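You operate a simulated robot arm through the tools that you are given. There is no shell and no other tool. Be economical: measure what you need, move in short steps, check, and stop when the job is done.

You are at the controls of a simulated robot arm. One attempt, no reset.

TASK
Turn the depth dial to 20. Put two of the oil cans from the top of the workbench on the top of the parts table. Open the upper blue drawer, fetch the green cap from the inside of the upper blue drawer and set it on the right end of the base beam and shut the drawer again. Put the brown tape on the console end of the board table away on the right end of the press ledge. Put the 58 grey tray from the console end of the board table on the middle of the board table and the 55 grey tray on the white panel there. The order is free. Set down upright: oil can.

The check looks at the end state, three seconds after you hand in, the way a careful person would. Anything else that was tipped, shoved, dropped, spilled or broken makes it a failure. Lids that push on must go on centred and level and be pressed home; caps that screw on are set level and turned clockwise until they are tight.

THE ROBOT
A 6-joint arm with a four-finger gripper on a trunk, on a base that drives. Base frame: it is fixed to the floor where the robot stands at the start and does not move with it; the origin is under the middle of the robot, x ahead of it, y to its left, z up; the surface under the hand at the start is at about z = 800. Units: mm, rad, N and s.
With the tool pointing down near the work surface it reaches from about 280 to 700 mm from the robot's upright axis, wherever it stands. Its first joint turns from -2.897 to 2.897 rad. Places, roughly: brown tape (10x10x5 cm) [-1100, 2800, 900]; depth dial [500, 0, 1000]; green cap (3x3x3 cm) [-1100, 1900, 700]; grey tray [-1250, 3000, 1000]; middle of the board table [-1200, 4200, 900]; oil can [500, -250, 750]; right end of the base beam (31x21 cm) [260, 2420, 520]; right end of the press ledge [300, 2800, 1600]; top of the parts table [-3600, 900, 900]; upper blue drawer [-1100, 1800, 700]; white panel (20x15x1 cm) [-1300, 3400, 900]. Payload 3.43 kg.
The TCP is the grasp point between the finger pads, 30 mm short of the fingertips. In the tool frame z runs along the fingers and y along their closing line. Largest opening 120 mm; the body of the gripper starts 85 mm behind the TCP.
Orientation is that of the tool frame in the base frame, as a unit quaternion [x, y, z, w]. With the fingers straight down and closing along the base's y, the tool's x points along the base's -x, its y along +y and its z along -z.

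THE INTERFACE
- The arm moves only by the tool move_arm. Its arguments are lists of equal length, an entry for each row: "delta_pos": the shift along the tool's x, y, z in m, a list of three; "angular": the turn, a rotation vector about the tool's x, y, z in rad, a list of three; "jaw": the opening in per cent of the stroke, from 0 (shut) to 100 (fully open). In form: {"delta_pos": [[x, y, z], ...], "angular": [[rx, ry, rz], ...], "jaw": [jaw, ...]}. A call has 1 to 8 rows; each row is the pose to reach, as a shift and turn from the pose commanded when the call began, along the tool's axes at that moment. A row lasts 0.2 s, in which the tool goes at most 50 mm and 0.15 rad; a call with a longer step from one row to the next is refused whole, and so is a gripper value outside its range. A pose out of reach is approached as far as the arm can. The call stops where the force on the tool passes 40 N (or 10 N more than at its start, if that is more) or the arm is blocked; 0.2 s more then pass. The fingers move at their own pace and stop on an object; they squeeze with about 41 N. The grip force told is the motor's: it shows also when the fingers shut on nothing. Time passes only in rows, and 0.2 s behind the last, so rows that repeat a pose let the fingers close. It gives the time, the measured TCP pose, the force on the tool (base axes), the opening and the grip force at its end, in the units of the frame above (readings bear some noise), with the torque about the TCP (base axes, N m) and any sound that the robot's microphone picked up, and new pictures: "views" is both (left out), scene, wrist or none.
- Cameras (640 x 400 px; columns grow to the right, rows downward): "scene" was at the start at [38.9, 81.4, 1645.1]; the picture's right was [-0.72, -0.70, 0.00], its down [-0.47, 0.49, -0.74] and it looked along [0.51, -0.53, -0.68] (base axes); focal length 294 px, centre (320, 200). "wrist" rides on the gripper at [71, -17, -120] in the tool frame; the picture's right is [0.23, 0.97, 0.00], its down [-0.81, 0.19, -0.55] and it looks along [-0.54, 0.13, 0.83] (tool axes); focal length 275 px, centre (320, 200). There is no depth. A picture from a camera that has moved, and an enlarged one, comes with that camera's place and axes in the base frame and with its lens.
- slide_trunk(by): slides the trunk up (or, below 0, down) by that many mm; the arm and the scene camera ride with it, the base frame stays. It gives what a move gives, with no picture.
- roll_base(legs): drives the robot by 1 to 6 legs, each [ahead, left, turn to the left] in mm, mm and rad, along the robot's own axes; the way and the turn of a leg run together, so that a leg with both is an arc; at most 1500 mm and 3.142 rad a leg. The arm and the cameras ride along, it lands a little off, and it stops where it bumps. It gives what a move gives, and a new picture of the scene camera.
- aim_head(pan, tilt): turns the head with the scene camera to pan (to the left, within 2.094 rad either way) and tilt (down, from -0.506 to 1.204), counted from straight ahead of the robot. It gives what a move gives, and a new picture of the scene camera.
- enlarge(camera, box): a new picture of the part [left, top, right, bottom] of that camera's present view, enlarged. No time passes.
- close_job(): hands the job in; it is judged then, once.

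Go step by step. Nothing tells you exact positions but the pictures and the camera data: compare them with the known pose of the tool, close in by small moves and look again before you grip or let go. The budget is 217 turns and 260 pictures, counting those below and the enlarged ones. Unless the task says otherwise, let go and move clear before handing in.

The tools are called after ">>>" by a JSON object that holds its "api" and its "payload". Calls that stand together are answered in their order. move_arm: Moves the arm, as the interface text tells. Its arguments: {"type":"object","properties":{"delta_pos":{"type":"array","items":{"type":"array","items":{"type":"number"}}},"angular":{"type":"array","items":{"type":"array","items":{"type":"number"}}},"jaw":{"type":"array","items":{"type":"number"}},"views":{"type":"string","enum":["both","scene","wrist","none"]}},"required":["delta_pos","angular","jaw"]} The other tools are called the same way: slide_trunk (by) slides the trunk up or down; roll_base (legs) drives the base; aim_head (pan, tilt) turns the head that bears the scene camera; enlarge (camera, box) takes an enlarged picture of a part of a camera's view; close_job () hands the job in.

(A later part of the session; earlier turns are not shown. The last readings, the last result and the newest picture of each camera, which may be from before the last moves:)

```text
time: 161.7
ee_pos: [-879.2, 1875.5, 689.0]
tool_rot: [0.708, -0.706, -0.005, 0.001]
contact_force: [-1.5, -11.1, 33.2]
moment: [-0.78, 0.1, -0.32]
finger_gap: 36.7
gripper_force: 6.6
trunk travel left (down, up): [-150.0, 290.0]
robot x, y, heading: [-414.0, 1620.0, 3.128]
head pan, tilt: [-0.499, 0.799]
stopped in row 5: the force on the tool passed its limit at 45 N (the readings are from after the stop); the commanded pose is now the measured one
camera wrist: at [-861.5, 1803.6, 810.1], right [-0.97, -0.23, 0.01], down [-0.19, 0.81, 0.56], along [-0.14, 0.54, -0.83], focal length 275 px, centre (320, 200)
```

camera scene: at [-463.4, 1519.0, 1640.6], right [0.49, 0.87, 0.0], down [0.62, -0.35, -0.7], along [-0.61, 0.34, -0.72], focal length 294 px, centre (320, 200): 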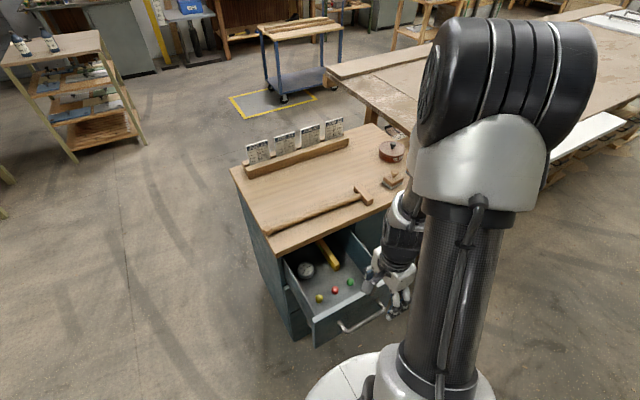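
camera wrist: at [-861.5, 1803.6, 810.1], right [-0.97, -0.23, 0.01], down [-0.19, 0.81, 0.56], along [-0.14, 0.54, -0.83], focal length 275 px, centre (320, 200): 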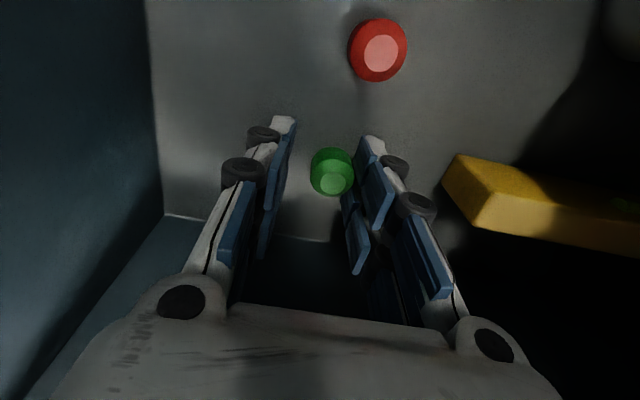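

The fingertips touched the drawer floor. I rise 4 mm and close on the cap.

>>> {"api": "move_arm", "payload": {"delta_pos": [[0, 0.003, -0.004], [0, 0.003, -0.004], [0, 0.003, -0.004], [0, 0.003, -0.004]], "angular": [[0, 0, 0], [0, 0, 0], [0, 0, 0], [0, 0, 0]], "jaw": [40, 0, 0, 0], "views": "wrist"}}

```text
time: 162.7
ee_pos: [-880.1, 1875.7, 691.2]
tool_rot: [0.707, -0.707, -0.003, 0.001]
contact_force: [0.7, -0.4, 0.0]
moment: [-0.03, 0.05, -0.02]
finger_gap: 21.0
gripper_force: 34.7
trunk travel left (down, up): [-150.0, 290.0]
robot x, y, heading: [-410.8, 1621.2, 3.126]
head pan, tilt: [-0.499, 0.799]
camera wrist: at [-862.6, 1804.5, 811.2], right [-0.97, -0.23, 0.0], down [-0.19, 0.81, 0.56], along [-0.13, 0.54, -0.83], focal length 275 px, centre (320, 200)
```

wrist: 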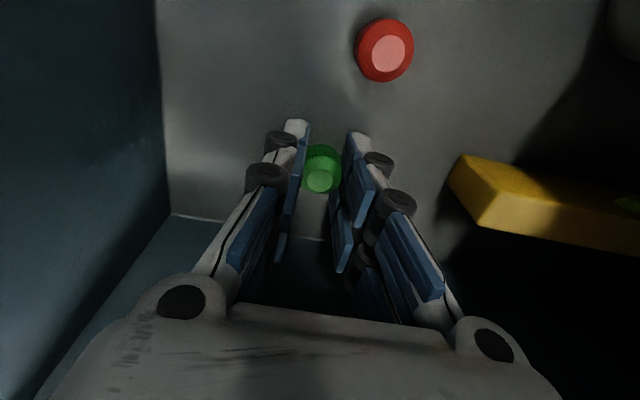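

Gripped (21 mm). I lift it straight out of the drawer.

>>> {"api": "move_arm", "payload": {"delta_pos": [[0, 0, -0.02], [0, 0, -0.06], [0, 0, -0.11], [0, 0, -0.16], [0, 0, -0.21], [0, 0, -0.26]], "angular": [[0, 0, 0], [0, 0, 0], [0, 0, 0], [0, 0, 0], [0, 0, 0], [0, 0, 0]], "jaw": [0, 0, 0, 0, 0, 0], "views": "none"}}

>>> {"api": "move_arm", "payload": {"delta_pos": [[0.01, -0.04, 0], [0.02, -0.08, 0], [0.03, -0.12, 0], [0.04, -0.16, 0], [0.05, -0.2, 0], [0.056, -0.235, 0]], "angular": [[0, 0, 0], [0, 0, 0], [0, 0, 0], [0, 0, 0], [0, 0, 0], [0, 0, 0]], "jaw": [0, 0, 0, 0, 0, 0], "views": "both"}}

```text
time: 164.1
ee_pos: [-878.4, 1876.6, 951.6]
tool_rot: [0.708, -0.707, -0.002, 0.0]
contact_force: [0.5, -0.4, -0.4]
moment: [0.02, 0.02, 0.01]
finger_gap: 20.9
gripper_force: 41.0
trunk travel left (down, up): [-150.0, 290.0]
robot x, y, heading: [-415.0, 1623.1, 3.124]
head pan, tilt: [-0.499, 0.799]
```

```text
time: 165.5
ee_pos: [-644.4, 1820.3, 952.2]
tool_rot: [0.708, -0.706, -0.003, 0.001]
contact_force: [0.6, -0.4, 0.1]
moment: [0.0, -0.01, 0.0]
finger_gap: 20.7
gripper_force: 40.3
trunk travel left (down, up): [-150.0, 290.0]
robot x, y, heading: [-413.1, 1618.6, 3.129]
head pan, tilt: [-0.499, 0.799]
camera scene: at [-463.7, 1519.8, 1640.6], right [0.49, 0.87, 0.0], down [0.62, -0.35, -0.7], along [-0.61, 0.34, -0.72], focal length 294 px, centre (320, 200)
camera wrist: at [-626.6, 1749.0, 1071.8], right [-0.97, -0.23, 0.01], down [-0.19, 0.81, 0.56], along [-0.13, 0.54, -0.83], focal length 275 px, centre (320, 200)
```

scene: 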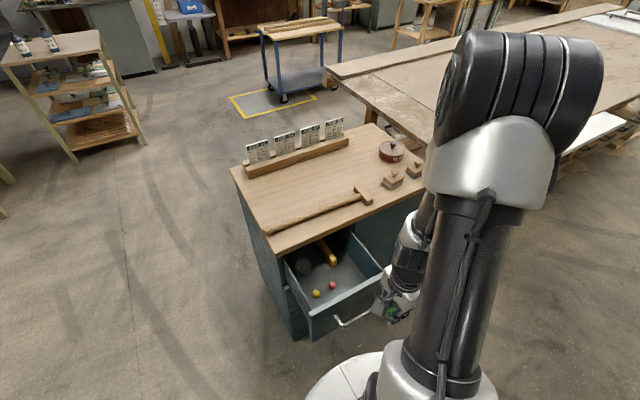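
wrist: 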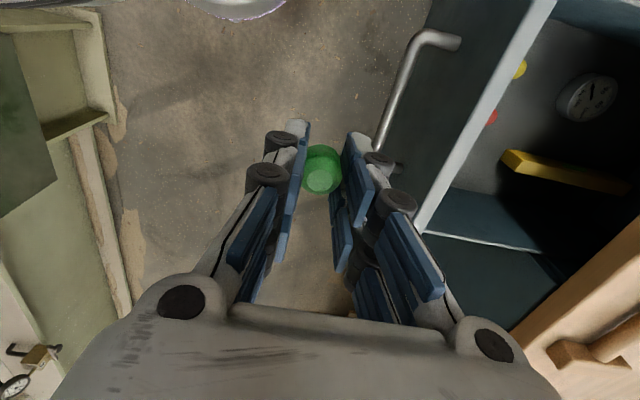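

I hold the cap; now I lower in front of the handle and push the drawer shut with the finger's side.

>>> {"api": "move_arm", "payload": {"delta_pos": [[0, 0, 0.05], [0, 0, 0.1], [0, 0, 0.15], [0, 0, 0.172]], "angular": [[0, 0, 0], [0, 0, 0], [0, 0, 0], [0, 0, 0]], "jaw": [0, 0, 0, 0], "views": "none"}}

>>> {"api": "move_arm", "payload": {"delta_pos": [[0, 0.03, 0], [0, 0.06, 0], [0, 0.09, 0], [0, 0.12, 0], [0, 0.15, 0], [0, 0.18, 0], [0, 0.2, 0]], "angular": [[0, 0, 0], [0, 0, 0], [0, 0, 0], [0, 0, 0], [0, 0, 0], [0, 0, 0], [0, 0, 0]], "jaw": [0, 0, 0, 0, 0, 0, 0], "views": "both"}}

```text
time: 166.5
ee_pos: [-644.6, 1817.0, 778.0]
tool_rot: [0.708, -0.707, -0.004, 0.0]
contact_force: [-0.4, 0.5, 0.4]
moment: [-0.02, 0.02, -0.02]
finger_gap: 20.5
gripper_force: 41.3
trunk travel left (down, up): [-150.0, 290.0]
robot x, y, heading: [-411.4, 1621.6, 3.125]
head pan, tilt: [-0.499, 0.799]
```

```text
time: 168.1
ee_pos: [-845.2, 1819.3, 779.1]
tool_rot: [0.708, -0.707, -0.003, 0.001]
contact_force: [0.7, -0.4, -0.2]
moment: [-0.01, 0.03, -0.01]
finger_gap: 20.5
gripper_force: 40.8
trunk travel left (down, up): [-150.0, 290.0]
robot x, y, heading: [-412.5, 1617.0, 3.127]
head pan, tilt: [-0.499, 0.799]
camera scene: at [-464.6, 1519.6, 1640.5], right [0.49, 0.87, 0.0], down [0.62, -0.35, -0.7], along [-0.61, 0.34, -0.72], focal length 294 px, centre (320, 200)
camera wrist: at [-827.1, 1747.3, 899.6], right [-0.97, -0.23, 0.0], down [-0.19, 0.81, 0.56], along [-0.13, 0.54, -0.83], focal length 275 px, centre (320, 200)
```

scene: 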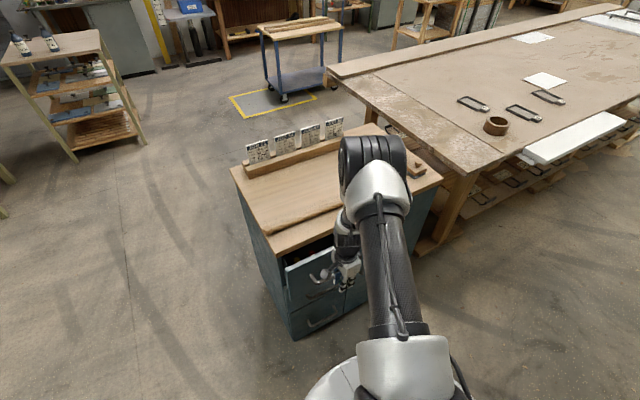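
wrist: 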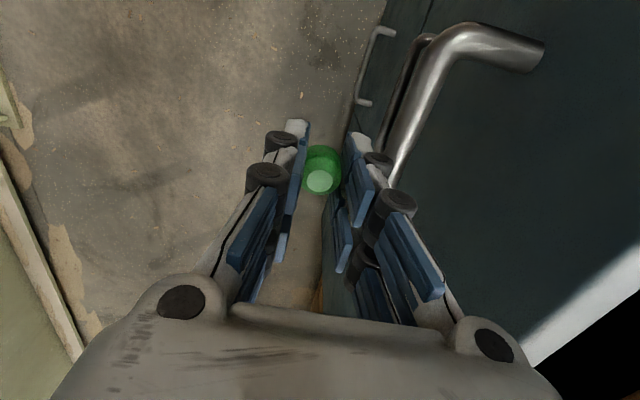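

Drawer is closing. I push the remaining way in smaller steps until it stops.

>>> {"api": "move_arm", "payload": {"delta_pos": [[0, 0.02, 0], [0, 0.04, 0], [0, 0.055, 0], [0, 0.065, 0], [0, 0.073, 0], [0, 0.08, 0], [0, 0.087, 0], [0, 0.094, 0]], "angular": [[0, 0, 0], [0, 0, 0], [0, 0, 0], [0, 0, 0], [0, 0, 0], [0, 0, 0], [0, 0, 0], [0, 0, 0]], "jaw": [0, 0, 0, 0, 0, 0, 0, 0], "views": "both"}}

```text
time: 169.4
ee_pos: [-908.1, 1820.4, 775.4]
tool_rot: [-0.706, 0.708, -0.008, 0.005]
contact_force: [12.1, 1.1, 8.7]
moment: [0.07, 0.08, -0.14]
finger_gap: 20.1
gripper_force: 40.6
trunk travel left (down, up): [-150.0, 290.0]
robot x, y, heading: [-410.4, 1618.9, 3.124]
head pan, tilt: [-0.499, 0.799]
stopped in row 6: the force on the tool passed its limit at 46 N (the readings are from after the stop); the commanded pose is now the measured one
camera scene: at [-462.7, 1519.4, 1640.6], right [0.49, 0.87, 0.0], down [0.62, -0.35, -0.7], along [-0.61, 0.34, -0.72], focal length 294 px, centre (320, 200)
camera wrist: at [-894.3, 1749.9, 896.8], right [-0.97, -0.23, -0.02], down [-0.2, 0.81, 0.54], along [-0.11, 0.53, -0.84], focal length 275 px, centre (320, 200)
```

scene: 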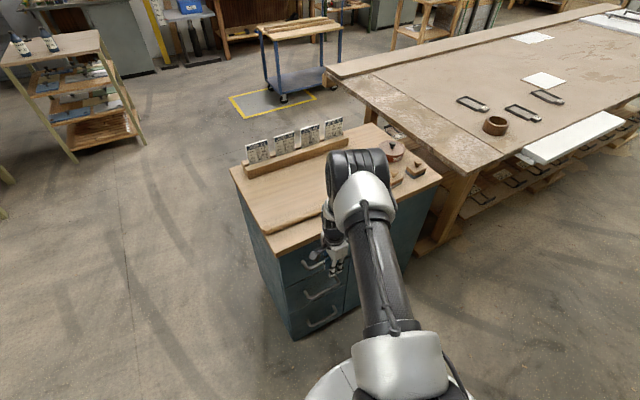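
wrist: 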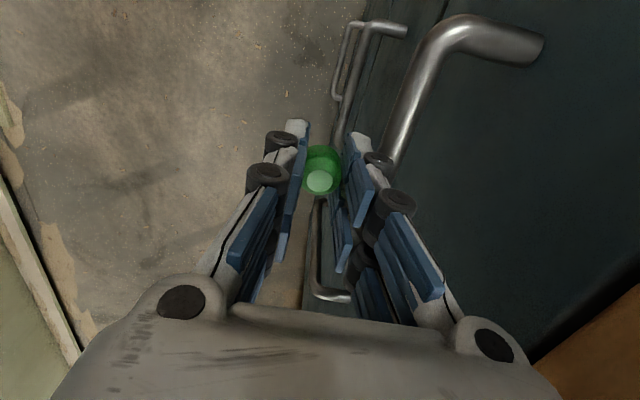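

>>> {"api": "move_arm", "payload": {"delta_pos": [[0, -0.03, 0], [0, -0.06, 0], [0, -0.09, -0.03], [0, -0.12, -0.07], [0, -0.15, -0.11], [0, -0.18, -0.15], [0, -0.2, -0.19], [0, -0.2, -0.23]], "angular": [[0, 0, 0], [0, 0, 0], [0, 0, 0], [0, 0, 0], [0, 0, 0], [0, 0, 0], [0, 0, 0], [0, 0, 0]], "jaw": [0, 0, 0, 0, 0, 0, 0, 0], "views": "none"}}

>>> {"api": "enlarge", "payload": {"camera": "scene", "box": [230, 190, 410, 350]}}

>>> {"api": "enlarge", "payload": {"camera": "wrist", "box": [220, 60, 420, 240]}}

```text
time: 171.2
ee_pos: [-715.8, 1822.7, 1006.6]
tool_rot: [-0.706, 0.708, -0.007, 0.002]
contact_force: [0.0, -0.4, 0.0]
moment: [0.01, 0.02, -0.04]
finger_gap: 20.4
gripper_force: 40.9
trunk travel left (down, up): [-150.0, 290.0]
robot x, y, heading: [-413.2, 1618.9, 3.126]
head pan, tilt: [-0.499, 0.799]
```

```text
2.50 times, centred on (320, 270) of scene
camera zoom: at [-463.5, 1519.3, 1640.6], right [0.49, 0.87, 0.0], down [0.62, -0.35, -0.7], along [-0.61, 0.34, -0.72], focal length 736 px, centre (320, 25)
```

zoom: 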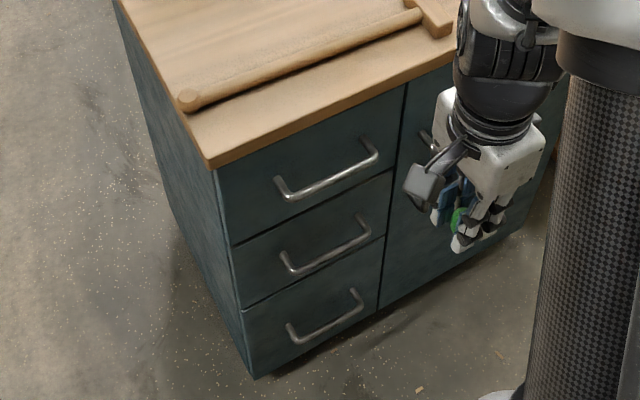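

```text
2.22 times, centred on (320, 150) of wrist
camera zoom: at [-699.9, 1751.6, 1128.0], right [-0.97, -0.23, -0.01], down [-0.2, 0.81, 0.55], along [-0.11, 0.53, -0.84], focal length 612 px, centre (320, 311)
```

zoom: 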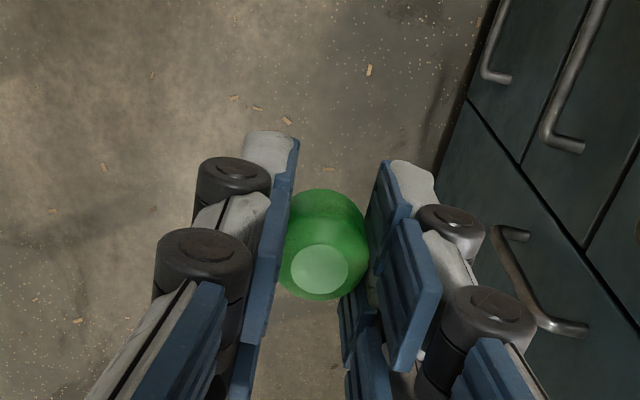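

The drawer is shut and the cap is held. Now I turn towards the press to find the base beam.

>>> {"api": "roll_base", "payload": {"legs": [[0, 0, -3.126]]}}

>>> {"api": "aim_head", "payload": {"pan": 0.6, "tilt": 0.5}}

```text
time: 178.9
ee_pos: [-105.2, 1423.6, 1005.8]
tool_rot: [0.7, 0.714, -0.003, -0.006]
contact_force: [0.5, -0.7, -0.2]
moment: [0.02, 0.03, 0.01]
finger_gap: 20.7
gripper_force: 41.0
trunk travel left (down, up): [-150.0, 290.0]
robot x, y, heading: [-415.6, 1622.7, 0.012]
head pan, tilt: [-0.499, 0.799]
camera scene: at [-361.6, 1722.2, 1640.6], right [-0.47, -0.88, 0.0], down [-0.63, 0.34, -0.7], along [0.61, -0.33, -0.72], focal length 294 px, centre (320, 200)
```

scene: 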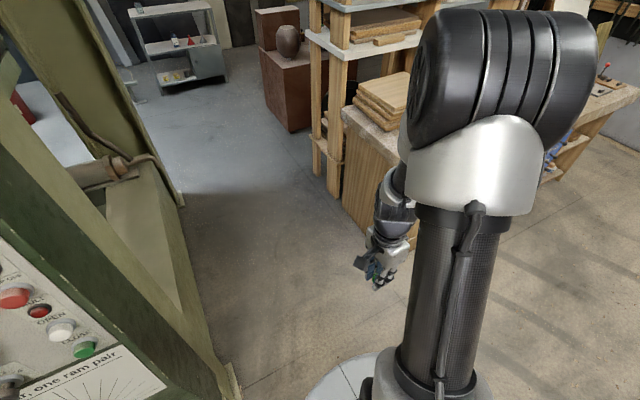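

```text
time: 180.2
ee_pos: [-105.1, 1423.6, 1006.9]
tool_rot: [0.7, 0.714, -0.003, -0.007]
contact_force: [-0.3, 0.6, 0.3]
moment: [0.02, -0.02, 0.03]
finger_gap: 20.6
gripper_force: 40.9
trunk travel left (down, up): [-150.0, 290.0]
robot x, y, heading: [-410.4, 1620.1, 0.009]
head pan, tilt: [0.6, 0.499]
camera scene: at [-358.0, 1812.2, 1666.5], right [0.57, -0.82, 0.0], down [-0.39, -0.27, -0.88], along [0.72, 0.5, -0.48], focal length 294 px, centre (320, 200)
```

scene: 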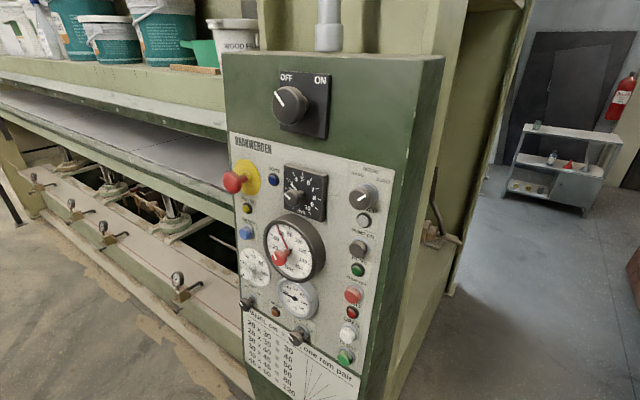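

Here is the press: control panel at this end, base beam with small gauges running along y, a ledge with buckets above. I move along it carefully to y≈2150 and look.

>>> {"api": "roll_base", "payload": {"legs": [[-40, 500, 0]]}}

>>> {"api": "aim_head", "payload": {"pan": 0.25, "tilt": 0.75}}

```text
time: 183.1
ee_pos: [-147.4, 1917.2, 1005.1]
tool_rot: [0.7, 0.714, -0.004, -0.007]
contact_force: [0.2, 1.2, -0.8]
moment: [-0.04, 0.01, -0.03]
finger_gap: 20.6
gripper_force: 41.6
trunk travel left (down, up): [-150.0, 290.0]
robot x, y, heading: [-457.6, 2112.7, 0.005]
head pan, tilt: [0.6, 0.499]
camera scene: at [-401.6, 2307.0, 1666.4], right [0.57, -0.82, 0.0], down [-0.39, -0.27, -0.88], along [0.72, 0.5, -0.48], focal length 294 px, centre (320, 200)
```

scene: 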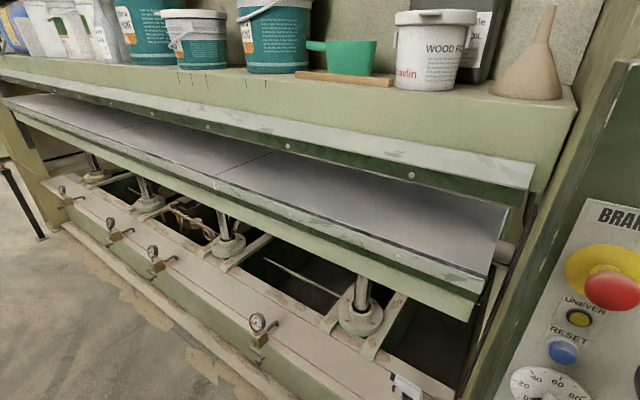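

```text
time: 184.0
ee_pos: [-150.1, 1917.8, 1006.4]
tool_rot: [0.7, 0.714, -0.003, -0.006]
contact_force: [-0.7, 0.5, -0.6]
moment: [0.0, -0.02, -0.04]
finger_gap: 20.4
gripper_force: 41.2
trunk travel left (down, up): [-150.0, 290.0]
robot x, y, heading: [-456.6, 2112.0, 0.007]
head pan, tilt: [0.25, 0.75]
camera scene: at [-396.1, 2275.6, 1644.6], right [0.25, -0.97, 0.0], down [-0.66, -0.17, -0.73], along [0.71, 0.19, -0.68], focal length 294 px, centre (320, 200)
```

scene: 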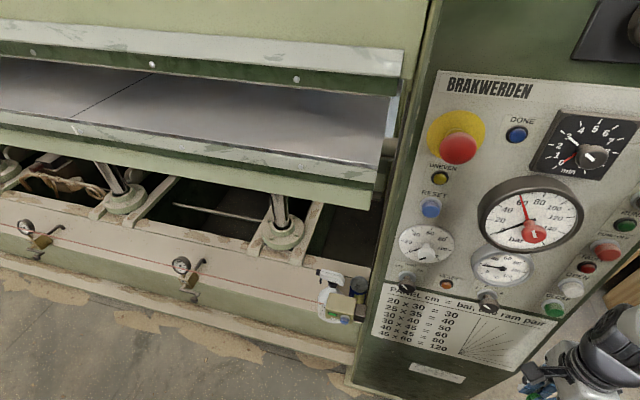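

>>> {"api": "enlarge", "payload": {"camera": "scene", "box": [150, 170, 400, 390]}}

```text
1.82 times, centred on (275, 280) of scene
camera zoom: at [-396.1, 2275.6, 1644.6], right [0.25, -0.97, 0.0], down [-0.66, -0.17, -0.73], along [0.71, 0.19, -0.68], focal length 535 px, centre (402, 54)
```

zoom: 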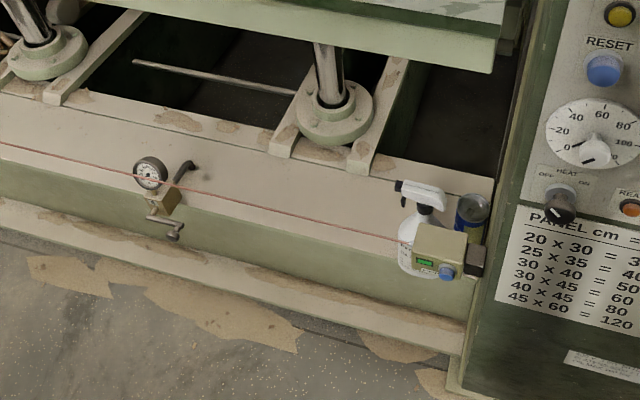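

>>> {"api": "enlarge", "payload": {"camera": "scene", "box": [270, 240, 398, 320]}}

```text
5.00 times, centred on (334, 280) of scene
camera zoom: at [-396.1, 2275.6, 1644.6], right [0.25, -0.97, 0.0], down [-0.66, -0.17, -0.73], along [0.71, 0.19, -0.68], focal length 1472 px, centre (250, -200)
```

zoom: 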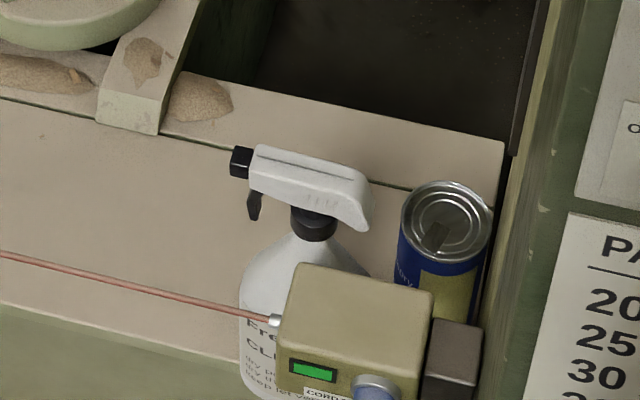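

The beam's right end carries a spray bottle, a can and a pull-cord box; free space is left of them, around (240,2520,520). I first bring the hand to the robot's front, in the standard orientation.

>>> {"api": "move_arm", "payload": {"delta_pos": [[0.03, 0, 0], [0.06, 0, 0], [0.09, 0, 0], [0.12, 0, 0], [0.15, 0, 0], [0.18, 0, 0], [0.21, 0, 0], [0.24, 0, 0]], "angular": [[-0.012, -0.004, -0.15], [-0.012, -0.004, -0.3], [-0.012, -0.004, -0.45], [-0.012, -0.004, -0.6], [-0.012, -0.004, -0.75], [-0.012, -0.004, -0.9], [-0.012, -0.004, -1.05], [-0.012, -0.004, -1.198]], "jaw": [0, 0, 0, 0, 0, 0, 0, 0], "views": "none"}}

>>> {"api": "move_arm", "payload": {"delta_pos": [[0, 0, 0], [0, 0, 0], [0, 0, 0]], "angular": [[0, 0, -0.12], [0, 0, -0.24], [0, 0, -0.355]], "jaw": [0, 0, 0], "views": "wrist"}}

```text
time: 185.8
ee_pos: [-154.2, 2154.3, 1006.7]
tool_rot: [0.175, 0.985, 0.003, -0.002]
contact_force: [0.0, -0.2, -0.3]
moment: [-0.01, 0.01, 0.0]
finger_gap: 20.6
gripper_force: 40.9
trunk travel left (down, up): [-150.0, 290.0]
robot x, y, heading: [-457.1, 2106.7, 0.01]
head pan, tilt: [0.25, 0.75]
```

```text
time: 186.6
ee_pos: [-153.2, 2156.1, 1007.5]
tool_rot: [-0.003, 1.0, 0.004, -0.003]
contact_force: [0.0, -0.4, -0.7]
moment: [0.01, 0.03, -0.01]
finger_gap: 20.5
gripper_force: 41.0
trunk travel left (down, up): [-150.0, 290.0]
robot x, y, heading: [-452.1, 2115.2, 0.007]
head pan, tilt: [0.25, 0.75]
camera wrist: at [-224.2, 2137.4, 1128.2], right [-0.23, 0.97, 0.01], down [0.81, 0.19, 0.55], along [0.54, 0.14, -0.83], focal length 275 px, centre (320, 200)
```

wrist: 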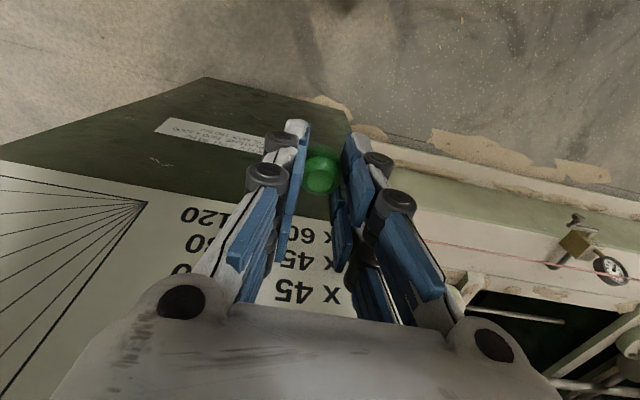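

>>> {"api": "roll_base", "payload": {"legs": [[0, 330, 0], [110, 0, 0]]}}

>>> {"api": "slide_trunk", "payload": {"by": -150}}

>>> {"api": "aim_head", "payload": {"pan": 0.0, "tilt": 0.85}}

```text
time: 189.6
ee_pos: [-47.0, 2496.9, 1007.3]
tool_rot: [-0.006, 1.0, 0.004, -0.002]
contact_force: [1.0, 0.0, -0.6]
moment: [0.02, 0.05, -0.01]
finger_gap: 20.3
gripper_force: 40.2
trunk travel left (down, up): [-150.0, 290.0]
robot x, y, heading: [-353.0, 2452.6, 0.017]
head pan, tilt: [0.25, 0.75]
camera scene: at [-290.5, 2614.8, 1644.4], right [0.26, -0.96, 0.0], down [-0.66, -0.18, -0.73], along [0.7, 0.19, -0.68], focal length 294 px, centre (320, 200)
```

scene: 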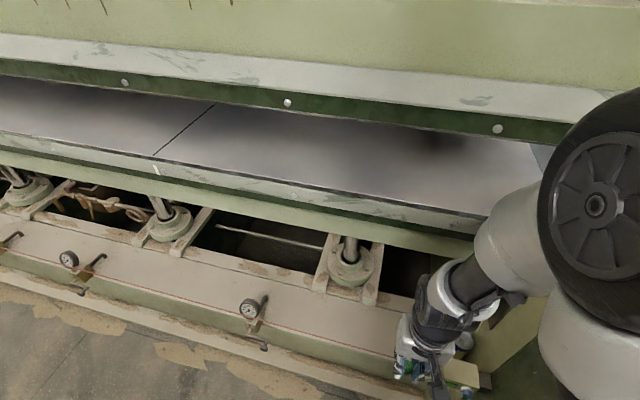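

```text
time: 191.3
ee_pos: [-47.1, 2497.2, 857.1]
tool_rot: [-0.006, 1.0, 0.004, -0.002]
contact_force: [-0.1, -0.2, 0.6]
moment: [-0.01, -0.01, 0.04]
finger_gap: 20.4
gripper_force: 41.2
trunk travel left (down, up): [0.0, 440.0]
robot x, y, heading: [-350.5, 2453.8, 0.022]
head pan, tilt: [0.25, 0.75]
```

```text
time: 192.1
ee_pos: [-47.4, 2497.1, 857.8]
tool_rot: [-0.007, 1.0, 0.003, -0.002]
contact_force: [0.8, 0.2, 0.0]
moment: [0.0, -0.01, -0.05]
finger_gap: 20.5
gripper_force: 40.8
trunk travel left (down, up): [0.0, 440.0]
robot x, y, heading: [-352.3, 2453.4, 0.019]
head pan, tilt: [0.0, 0.85]
camera scene: at [-294.0, 2594.2, 1486.6], right [0.02, -1.0, 0.0], down [-0.75, -0.01, -0.66], along [0.66, 0.01, -0.75], focal length 294 px, centre (320, 200)
```

scene: 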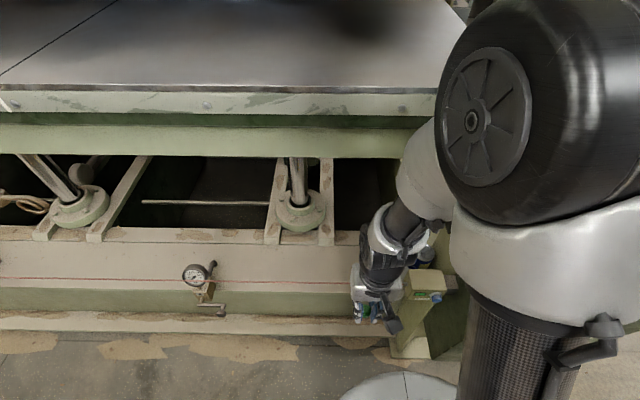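

>>> {"api": "move_arm", "payload": {"delta_pos": [[-0.015, 0.008, 0.04], [-0.03, 0.016, 0.08], [-0.045, 0.024, 0.12], [-0.06, 0.033, 0.157], [-0.09, 0.033, 0.157], [-0.13, 0.033, 0.157]], "angular": [[0, 0, 0], [0, 0, 0], [0, 0, 0], [0, 0, 0], [0, 0, 0], [0, 0, 0]], "jaw": [0, 0, 0, 0, 0, 0], "views": "both"}}

```text
time: 193.3
ee_pos: [25.6, 2530.0, 696.4]
tool_rot: [-0.001, 1.0, 0.003, -0.022]
contact_force: [-10.1, 2.4, 0.9]
moment: [-0.1, -0.64, -0.16]
finger_gap: 20.5
gripper_force: 40.9
trunk travel left (down, up): [0.0, 440.0]
robot x, y, heading: [-354.1, 2449.0, 0.019]
head pan, tilt: [0.0, 0.85]
stopped in row 6: the force on the tool passed its limit at 63 N (the readings are from after the stop); the commanded pose is now the measured one
camera scene: at [-293.9, 2594.5, 1486.5], right [0.02, -1.0, 0.0], down [-0.75, -0.01, -0.66], along [0.66, 0.01, -0.75], focal length 294 px, centre (320, 200)
camera wrist: at [-42.0, 2512.6, 820.2], right [-0.23, 0.97, 0.01], down [0.83, 0.19, 0.52], along [0.5, 0.13, -0.86], focal length 275 px, centre (320, 200)
```

scene: 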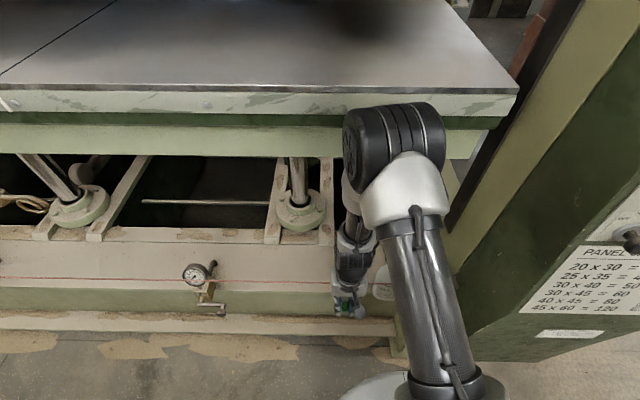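
wrist: 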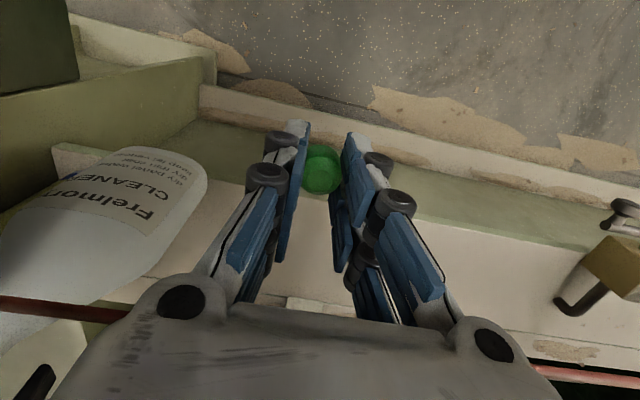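

The hand touched the red pull cord, which hangs in front at about z 750 (x≈45–65). I withdraw at once and rise above the cord, then look at it.

>>> {"api": "move_arm", "payload": {"delta_pos": [[0.03, 0, 0], [0.07, 0, 0], [0.1, 0, -0.03], [0.1, 0, -0.08], [0.1, 0, -0.13], [0.1, 0, -0.18]], "angular": [[0, 0, 0], [0, 0, 0], [0, 0, 0], [0, 0, 0], [0, 0, 0], [0, 0, 0]], "jaw": [0, 0, 0, 0, 0, 0], "views": "both"}}

>>> {"api": "enlarge", "payload": {"camera": "scene", "box": [320, 210, 448, 310]}}

```text
time: 194.7
ee_pos: [-59.7, 2505.6, 771.6]
tool_rot: [-0.002, 1.0, 0.0, -0.012]
contact_force: [0.8, 0.4, -0.2]
moment: [0.03, 0.01, 0.03]
finger_gap: 20.9
gripper_force: 40.7
out of reach, approached as far as the arm can: row 2, 3, 4, 5, 6
trunk travel left (down, up): [0.0, 440.0]
robot x, y, heading: [-350.8, 2454.5, 0.018]
head pan, tilt: [0.0, 0.85]
camera scene: at [-294.4, 2593.5, 1486.6], right [0.02, -1.0, 0.0], down [-0.75, -0.01, -0.66], along [0.66, 0.01, -0.75], focal length 294 px, centre (320, 200)
camera wrist: at [-128.3, 2489.3, 894.3], right [-0.23, 0.97, 0.01], down [0.82, 0.19, 0.53], along [0.52, 0.13, -0.85], focal length 275 px, centre (320, 200)
```

scene: 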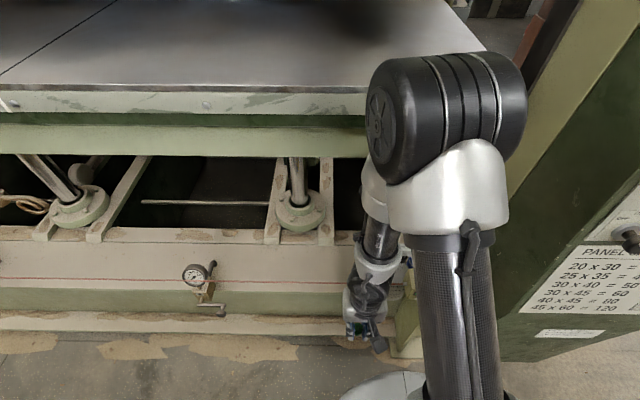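
wrist: 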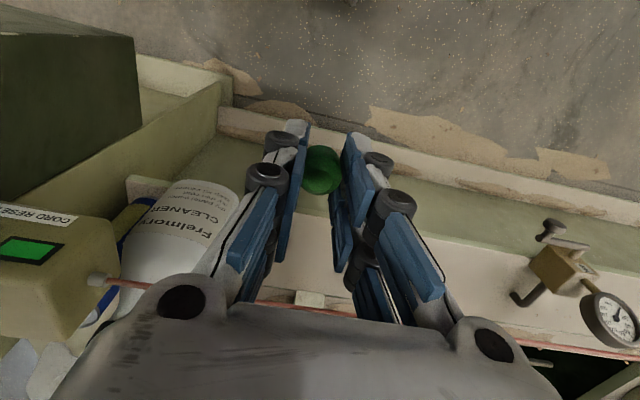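

```text
4.00 times, centred on (384, 260) of scene
camera zoom: at [-294.4, 2593.5, 1486.6], right [0.02, -1.0, 0.0], down [-0.75, -0.01, -0.66], along [0.66, 0.01, -0.75], focal length 1177 px, centre (64, -40)
```

zoom: 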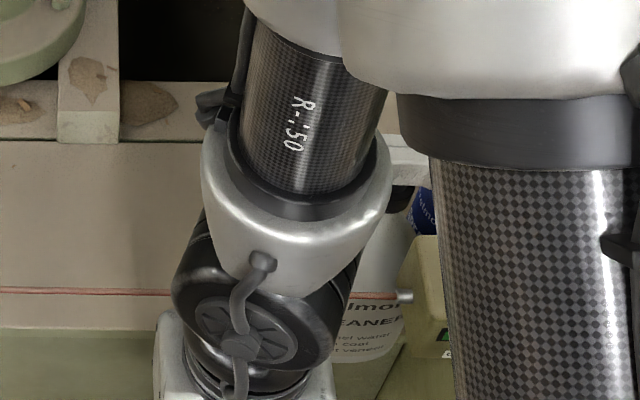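

The cord box still shows green, and the cord lies at x≈63, z≈752. I back the base off a bit and will go over the cord, then down behind it, below the platen.

>>> {"api": "roll_base", "payload": {"legs": [[-95, 0, 0]]}}

>>> {"api": "move_arm", "payload": {"delta_pos": [[-0.03, 0.005, -0.02], [-0.07, 0.01, -0.04], [-0.11, 0.015, -0.06], [-0.15, 0.02, -0.075], [-0.17, 0.025, -0.08]], "angular": [[0, 0, 0], [0, -0.01, 0], [0, -0.02, 0], [0, -0.024, 0], [0, -0.024, 0]], "jaw": [0, 0, 0, 0, 0], "views": "both"}}

```text
time: 195.9
ee_pos: [-157.5, 2505.5, 772.0]
tool_rot: [-0.002, 1.0, 0.0, -0.012]
contact_force: [-0.1, 0.4, 0.5]
moment: [-0.03, 0.01, -0.01]
finger_gap: 20.5
gripper_force: 40.0
trunk travel left (down, up): [0.0, 440.0]
robot x, y, heading: [-447.7, 2448.6, 0.021]
head pan, tilt: [0.0, 0.85]
camera scene: at [-392.2, 2592.6, 1486.6], right [0.02, -1.0, 0.0], down [-0.75, -0.01, -0.66], along [0.66, 0.01, -0.75], focal length 294 px, centre (320, 200)
```

scene: 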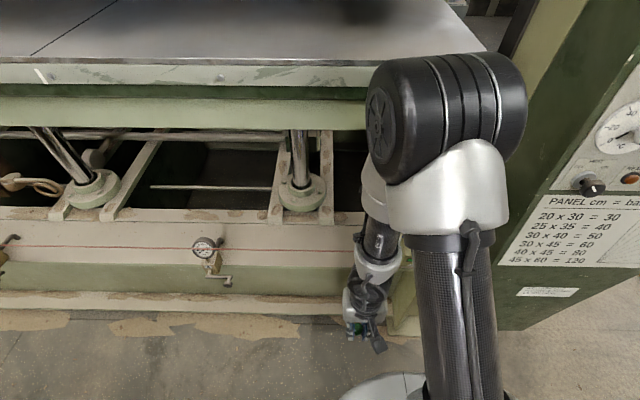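

```text
time: 197.1
ee_pos: [-142.4, 2515.3, 775.9]
tool_rot: [-0.004, 1.0, 0.019, 0.001]
contact_force: [-0.2, 0.6, 0.5]
moment: [0.01, 0.01, 0.02]
finger_gap: 20.7
gripper_force: 40.8
out of reach, approached as far as the arm can: row 1, 2, 3, 4, 5
trunk travel left (down, up): [0.0, 440.0]
robot x, y, heading: [-450.1, 2452.7, 0.022]
head pan, tilt: [0.0, 0.85]
camera scene: at [-391.7, 2592.6, 1486.5], right [0.02, -1.0, 0.0], down [-0.75, -0.01, -0.66], along [0.66, 0.01, -0.75], focal length 294 px, centre (320, 200)
camera wrist: at [-214.3, 2494.3, 895.7], right [-0.24, 0.97, 0.04], down [0.81, 0.18, 0.56], along [0.54, 0.16, -0.83], focal length 275 px, centre (320, 200)
```

scene: 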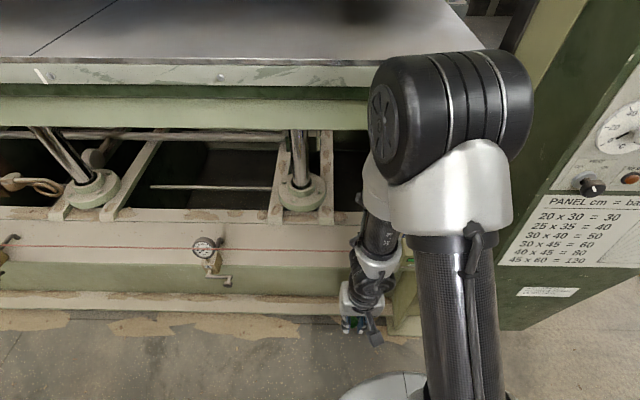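
wrist: 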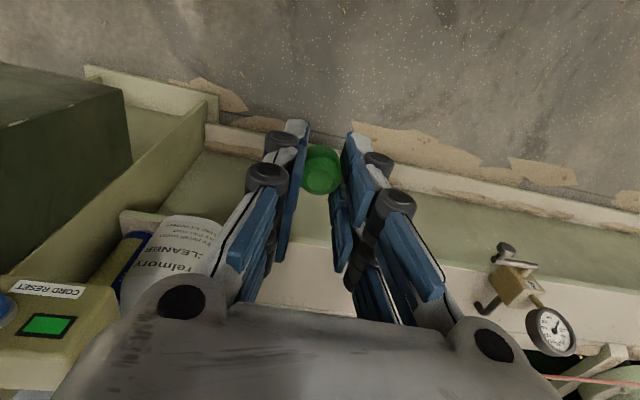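

>>> {"api": "move_arm", "payload": {"delta_pos": [[-0.02, 0, 0], [-0.04, 0, 0], [-0.06, 0, 0]], "angular": [[0, 0, 0], [0, 0, 0], [0, 0, 0]], "jaw": [0, 0, 0], "views": "none"}}

```text
time: 197.9
ee_pos: [-84.6, 2518.7, 772.1]
tool_rot: [-0.002, 1.0, 0.0, 0.0]
contact_force: [-0.6, -0.4, -0.5]
moment: [0.04, 0.01, -0.01]
finger_gap: 20.4
gripper_force: 40.9
out of reach, approached as far as the arm can: row 1, 2
trunk travel left (down, up): [0.0, 440.0]
robot x, y, heading: [-452.3, 2454.3, 0.019]
head pan, tilt: [0.0, 0.85]
```

The arm was just at its inner reach limit. Now I rise to z 840 and go forward over the cord.

>>> {"api": "move_arm", "payload": {"delta_pos": [[-0.01, 0.005, -0.03], [-0.02, 0.01, -0.06], [-0.04, 0.015, -0.07], [-0.08, 0.015, -0.07], [-0.11, 0.015, -0.07]], "angular": [[0, 0, 0], [0, 0, 0], [0, 0, 0], [0, 0, 0], [0, 0, 0]], "jaw": [0, 0, 0, 0, 0], "views": "both"}}

```text
time: 199.1
ee_pos: [27.6, 2535.5, 839.9]
tool_rot: [-0.003, 1.0, 0.0, 0.0]
contact_force: [-0.7, -0.2, 0.2]
moment: [0.01, 0.03, -0.01]
finger_gap: 20.8
gripper_force: 41.4
trunk travel left (down, up): [0.0, 440.0]
robot x, y, heading: [-448.0, 2448.2, 0.02]
head pan, tilt: [0.0, 0.85]
camera scene: at [-391.3, 2592.6, 1486.5], right [0.02, -1.0, 0.0], down [-0.75, -0.01, -0.66], along [0.66, 0.01, -0.75], focal length 294 px, centre (320, 200)
camera wrist: at [-44.1, 2517.7, 961.0], right [-0.24, 0.97, 0.0], down [0.81, 0.2, 0.55], along [0.54, 0.13, -0.83], focal length 275 px, centre (320, 200)
```

scene: 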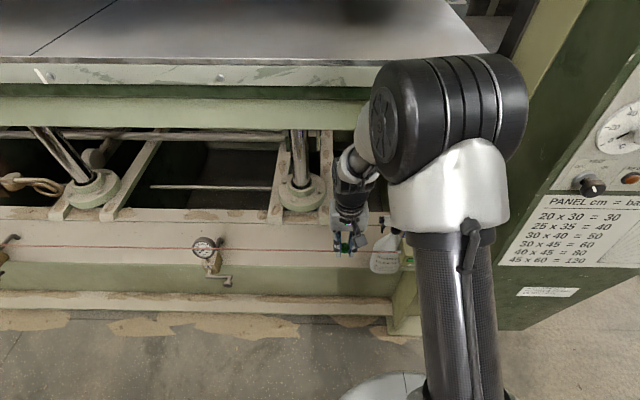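
wrist: 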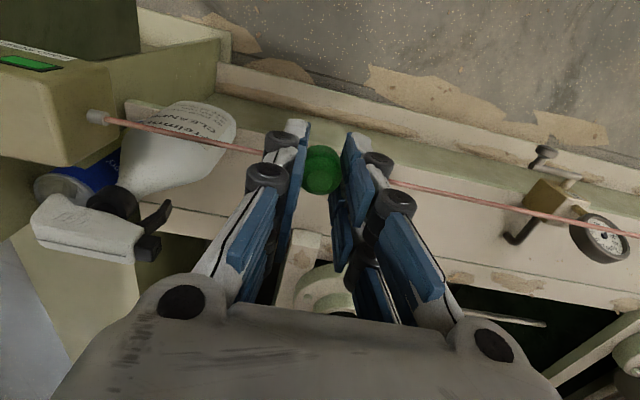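

The hand is above the cord with 58 mm to spare. I go over it and down behind it, in short steps.

>>> {"api": "move_arm", "payload": {"delta_pos": [[-0.04, -0.01, 0.015], [-0.072, -0.02, 0.04], [-0.09, -0.02, 0.085], [-0.115, -0.02, 0.125], [-0.145, -0.02, 0.155]], "angular": [[0, 0, 0], [0, 0, 0], [0, 0, 0], [0, 0, 0], [0, 0, 0]], "jaw": [0, 0, 0, 0, 0], "views": "both"}}

```text
time: 200.3
ee_pos: [173.2, 2517.0, 682.4]
tool_rot: [-0.003, 1.0, -0.001, 0.0]
contact_force: [-1.0, 1.1, 0.7]
moment: [0.03, 0.04, 0.0]
finger_gap: 20.6
gripper_force: 40.8
trunk travel left (down, up): [0.0, 440.0]
robot x, y, heading: [-448.1, 2451.2, 0.018]
head pan, tilt: [0.0, 0.85]
camera scene: at [-391.3, 2592.6, 1486.5], right [0.02, -1.0, 0.0], down [-0.75, -0.01, -0.66], along [0.66, 0.01, -0.75], focal length 294 px, centre (320, 200)
camera wrist: at [102.3, 2499.5, 803.7], right [-0.24, 0.97, 0.0], down [0.81, 0.2, 0.55], along [0.54, 0.13, -0.83], focal length 275 px, centre (320, 200)
```

scene: 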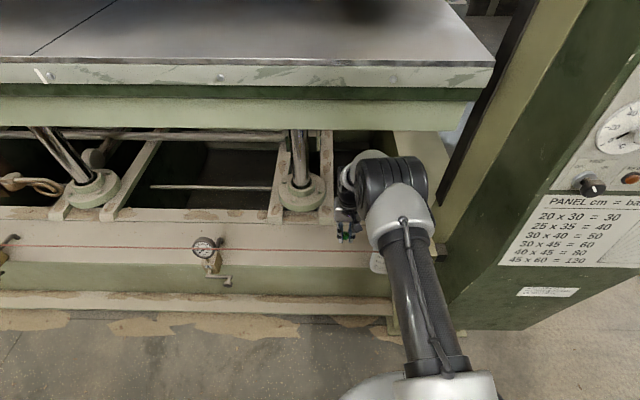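
wrist: 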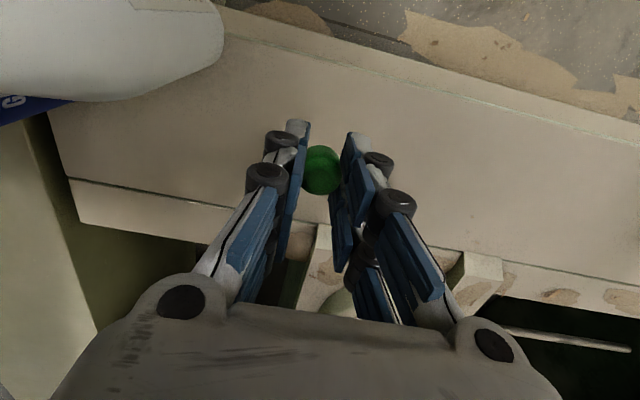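

The beam's top lies below with plenty of room. I descend to just above it.

>>> {"api": "move_arm", "payload": {"delta_pos": [[-0.025, 0, 0.03], [-0.03, 0, 0.07], [-0.03, 0, 0.1], [-0.03, 0, 0.115]], "angular": [[0, 0, 0], [0, 0, 0], [0, 0, 0], [0, 0, 0]], "jaw": [0, 0, 0, 0], "views": "wrist"}}

```text
time: 201.3
ee_pos: [202.7, 2513.5, 567.8]
tool_rot: [-0.004, 1.0, 0.0, 0.0]
contact_force: [1.1, 0.2, -1.0]
moment: [0.02, 0.01, 0.01]
finger_gap: 20.8
gripper_force: 41.1
trunk travel left (down, up): [0.0, 440.0]
robot x, y, heading: [-444.6, 2446.9, 0.018]
head pan, tilt: [0.0, 0.85]
camera wrist: at [131.6, 2497.6, 688.8], right [-0.24, 0.97, 0.0], down [0.81, 0.2, 0.55], along [0.54, 0.13, -0.83], focal length 275 px, centre (320, 200)
```

wrist: 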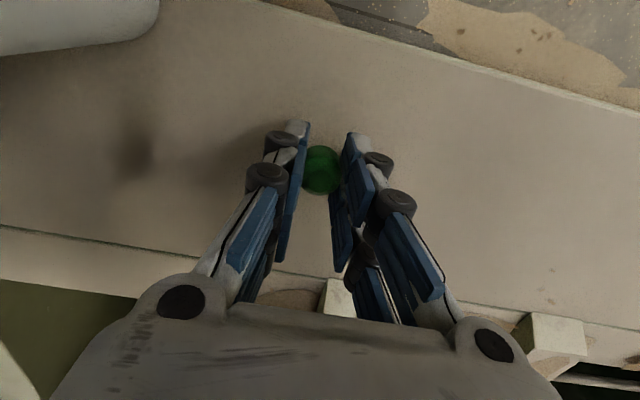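

>>> {"api": "move_arm", "payload": {"delta_pos": [[0, 0, 0.005], [0, 0, 0.01], [0, 0, 0.015], [0, 0, 0.02], [0, 0, 0.025], [0, 0, 0.03], [0, 0, 0.035], [0, 0, 0.04]], "angular": [[0, 0, 0], [0, 0, 0], [0, 0, 0], [0, 0, 0], [0, 0, 0], [0, 0, 0], [0, 0, 0], [0, 0, 0]], "jaw": [0, 0, 0, 0, 0, 0, 0, 0], "views": "wrist"}}

```text
time: 202.8
ee_pos: [198.1, 2515.3, 549.4]
tool_rot: [-0.003, 1.0, 0.001, 0.005]
contact_force: [-7.7, -0.2, 15.8]
moment: [-0.04, 0.38, 0.0]
finger_gap: 20.4
gripper_force: 41.5
out of reach, approached as far as the arm can: row 4, 5, 6, 7
trunk travel left (down, up): [0.0, 440.0]
robot x, y, heading: [-446.6, 2456.9, 0.018]
head pan, tilt: [0.0, 0.85]
stopped in row 7: the force on the tool passed its limit at 52 N (the readings are from after the stop); the commanded pose is now the measured one
camera wrist: at [125.2, 2498.1, 669.7], right [-0.24, 0.97, 0.0], down [0.8, 0.2, 0.56], along [0.55, 0.13, -0.83], focal length 275 px, centre (320, 200)
```

wrist: 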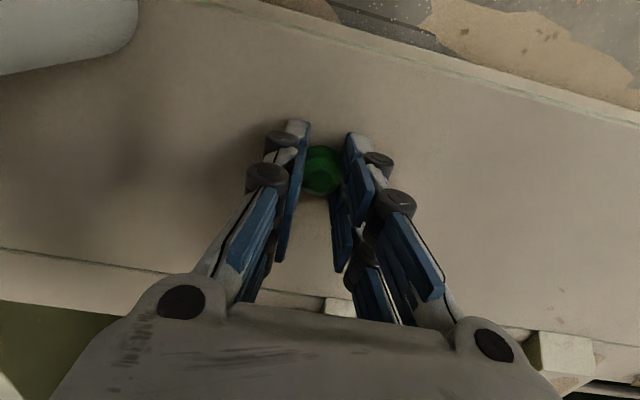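

The cap is on the beam. I relieve slightly and open a little.

>>> {"api": "move_arm", "payload": {"delta_pos": [[0, 0, -0.001], [0, 0, -0.001], [0, 0, -0.001], [0, 0, -0.001]], "angular": [[0, 0, 0], [0, 0, 0], [0, 0, 0], [0, 0, 0]], "jaw": [10, 25, 40, 40], "views": "wrist"}}

```text
time: 203.8
ee_pos: [196.3, 2515.7, 547.8]
tool_rot: [-0.004, 1.0, -0.001, 0.004]
contact_force: [1.4, 0.2, 7.3]
moment: [-0.02, 0.06, 0.01]
finger_gap: 49.7
gripper_force: 0.0
trunk travel left (down, up): [0.0, 440.0]
robot x, y, heading: [-449.1, 2450.6, 0.019]
head pan, tilt: [0.0, 0.85]
camera wrist: at [124.7, 2498.2, 668.4], right [-0.24, 0.97, 0.0], down [0.81, 0.2, 0.56], along [0.54, 0.13, -0.83], focal length 275 px, centre (320, 200)
```

wrist: 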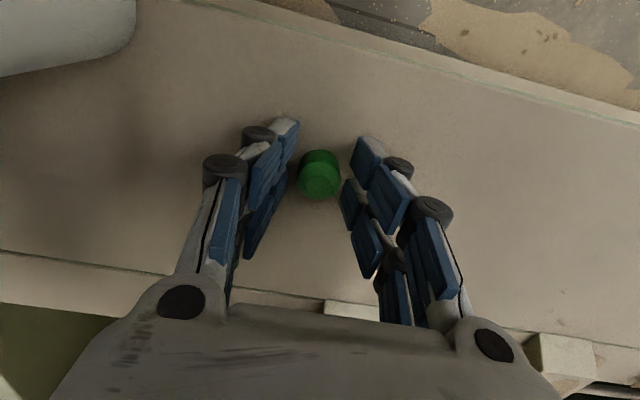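

The cap stands on the beam. I withdraw by the same path, up and over the cord.

>>> {"api": "move_arm", "payload": {"delta_pos": [[0, 0, -0.04], [0, 0, -0.085], [0.015, 0, -0.13], [0.04, 0, -0.165], [0.065, 0, -0.205], [0.085, 0.0, -0.25], [0.115, 0.0, -0.28], [0.15, 0.0, -0.295]], "angular": [[0, 0, 0], [0, 0, 0], [0, 0, 0], [0, 0, 0], [0, 0, 0], [0, 0, 0], [0, 0, 0], [0, 0, 0]], "jaw": [40, 40, 40, 40, 40, 40, 40, 40], "views": "wrist"}}

>>> {"api": "move_arm", "payload": {"delta_pos": [[0.045, 0, -0.01], [0.09, 0, -0.01], [0.13, 0, -0.01]], "angular": [[0, 0, 0], [0, 0, 0], [0, 0, 0]], "jaw": [40, 40, 40], "views": "wrist"}}

```text
time: 205.6
ee_pos: [42.8, 2512.9, 841.3]
tool_rot: [-0.003, 1.0, 0.0, 0.004]
contact_force: [0.2, 0.2, 1.1]
moment: [0.0, -0.01, -0.03]
finger_gap: 48.0
gripper_force: 0.0
trunk travel left (down, up): [0.0, 440.0]
robot x, y, heading: [-448.0, 2446.9, 0.019]
head pan, tilt: [0.0, 0.85]
camera wrist: at [-28.7, 2496.3, 960.9], right [-0.24, 0.97, 0.0], down [0.81, 0.2, 0.56], along [0.54, 0.13, -0.83], focal length 275 px, centre (320, 200)
```

wrist: 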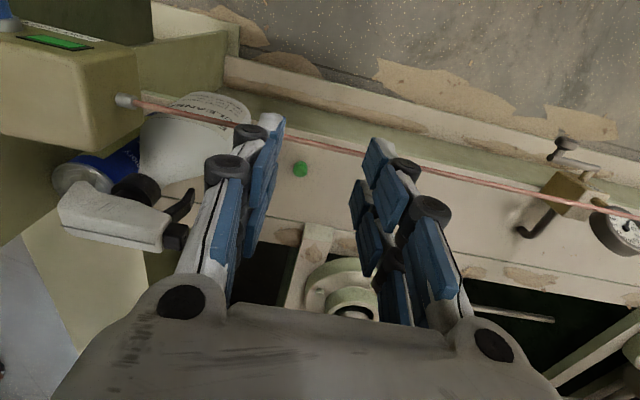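

```text
time: 206.4
ee_pos: [-86.8, 2511.3, 850.1]
tool_rot: [-0.004, 1.0, 0.0, 0.004]
contact_force: [0.8, -0.5, -1.0]
moment: [-0.01, 0.01, -0.02]
finger_gap: 47.9
gripper_force: 0.0
trunk travel left (down, up): [0.0, 440.0]
robot x, y, heading: [-447.4, 2449.3, 0.019]
head pan, tilt: [0.0, 0.85]
camera wrist: at [-158.7, 2494.4, 970.0], right [-0.24, 0.97, 0.0], down [0.8, 0.2, 0.56], along [0.54, 0.13, -0.83], focal length 275 px, centre (320, 200)
```

wrist: 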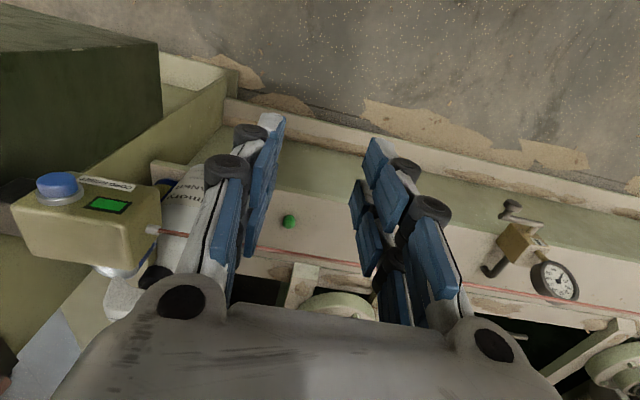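

The cap is in place and all is undisturbed. Next the tape; first I raise the trunk and look at the press ledge with its buckets.

>>> {"api": "slide_trunk", "payload": {"by": 440}}

>>> {"api": "aim_head", "payload": {"pan": 0.25, "tilt": 0.5}}

```text
refused: 440 is not a number from -400 to 400
```

```text
time: 207.2
ee_pos: [-86.3, 2510.7, 849.1]
tool_rot: [-0.004, 1.0, 0.0, 0.003]
contact_force: [0.7, -0.2, 0.6]
moment: [0.01, 0.02, 0.0]
finger_gap: 48.2
gripper_force: 0.0
trunk travel left (down, up): [0.0, 440.0]
robot x, y, heading: [-447.8, 2451.8, 0.021]
head pan, tilt: [0.25, 0.499]
camera scene: at [-382.1, 2615.2, 1516.5], right [0.27, -0.96, 0.0], down [-0.46, -0.13, -0.88], along [0.85, 0.23, -0.48], focal length 294 px, centre (320, 200)
```

scene: 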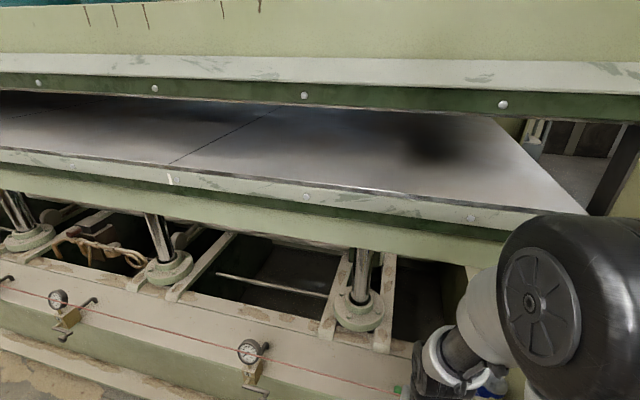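

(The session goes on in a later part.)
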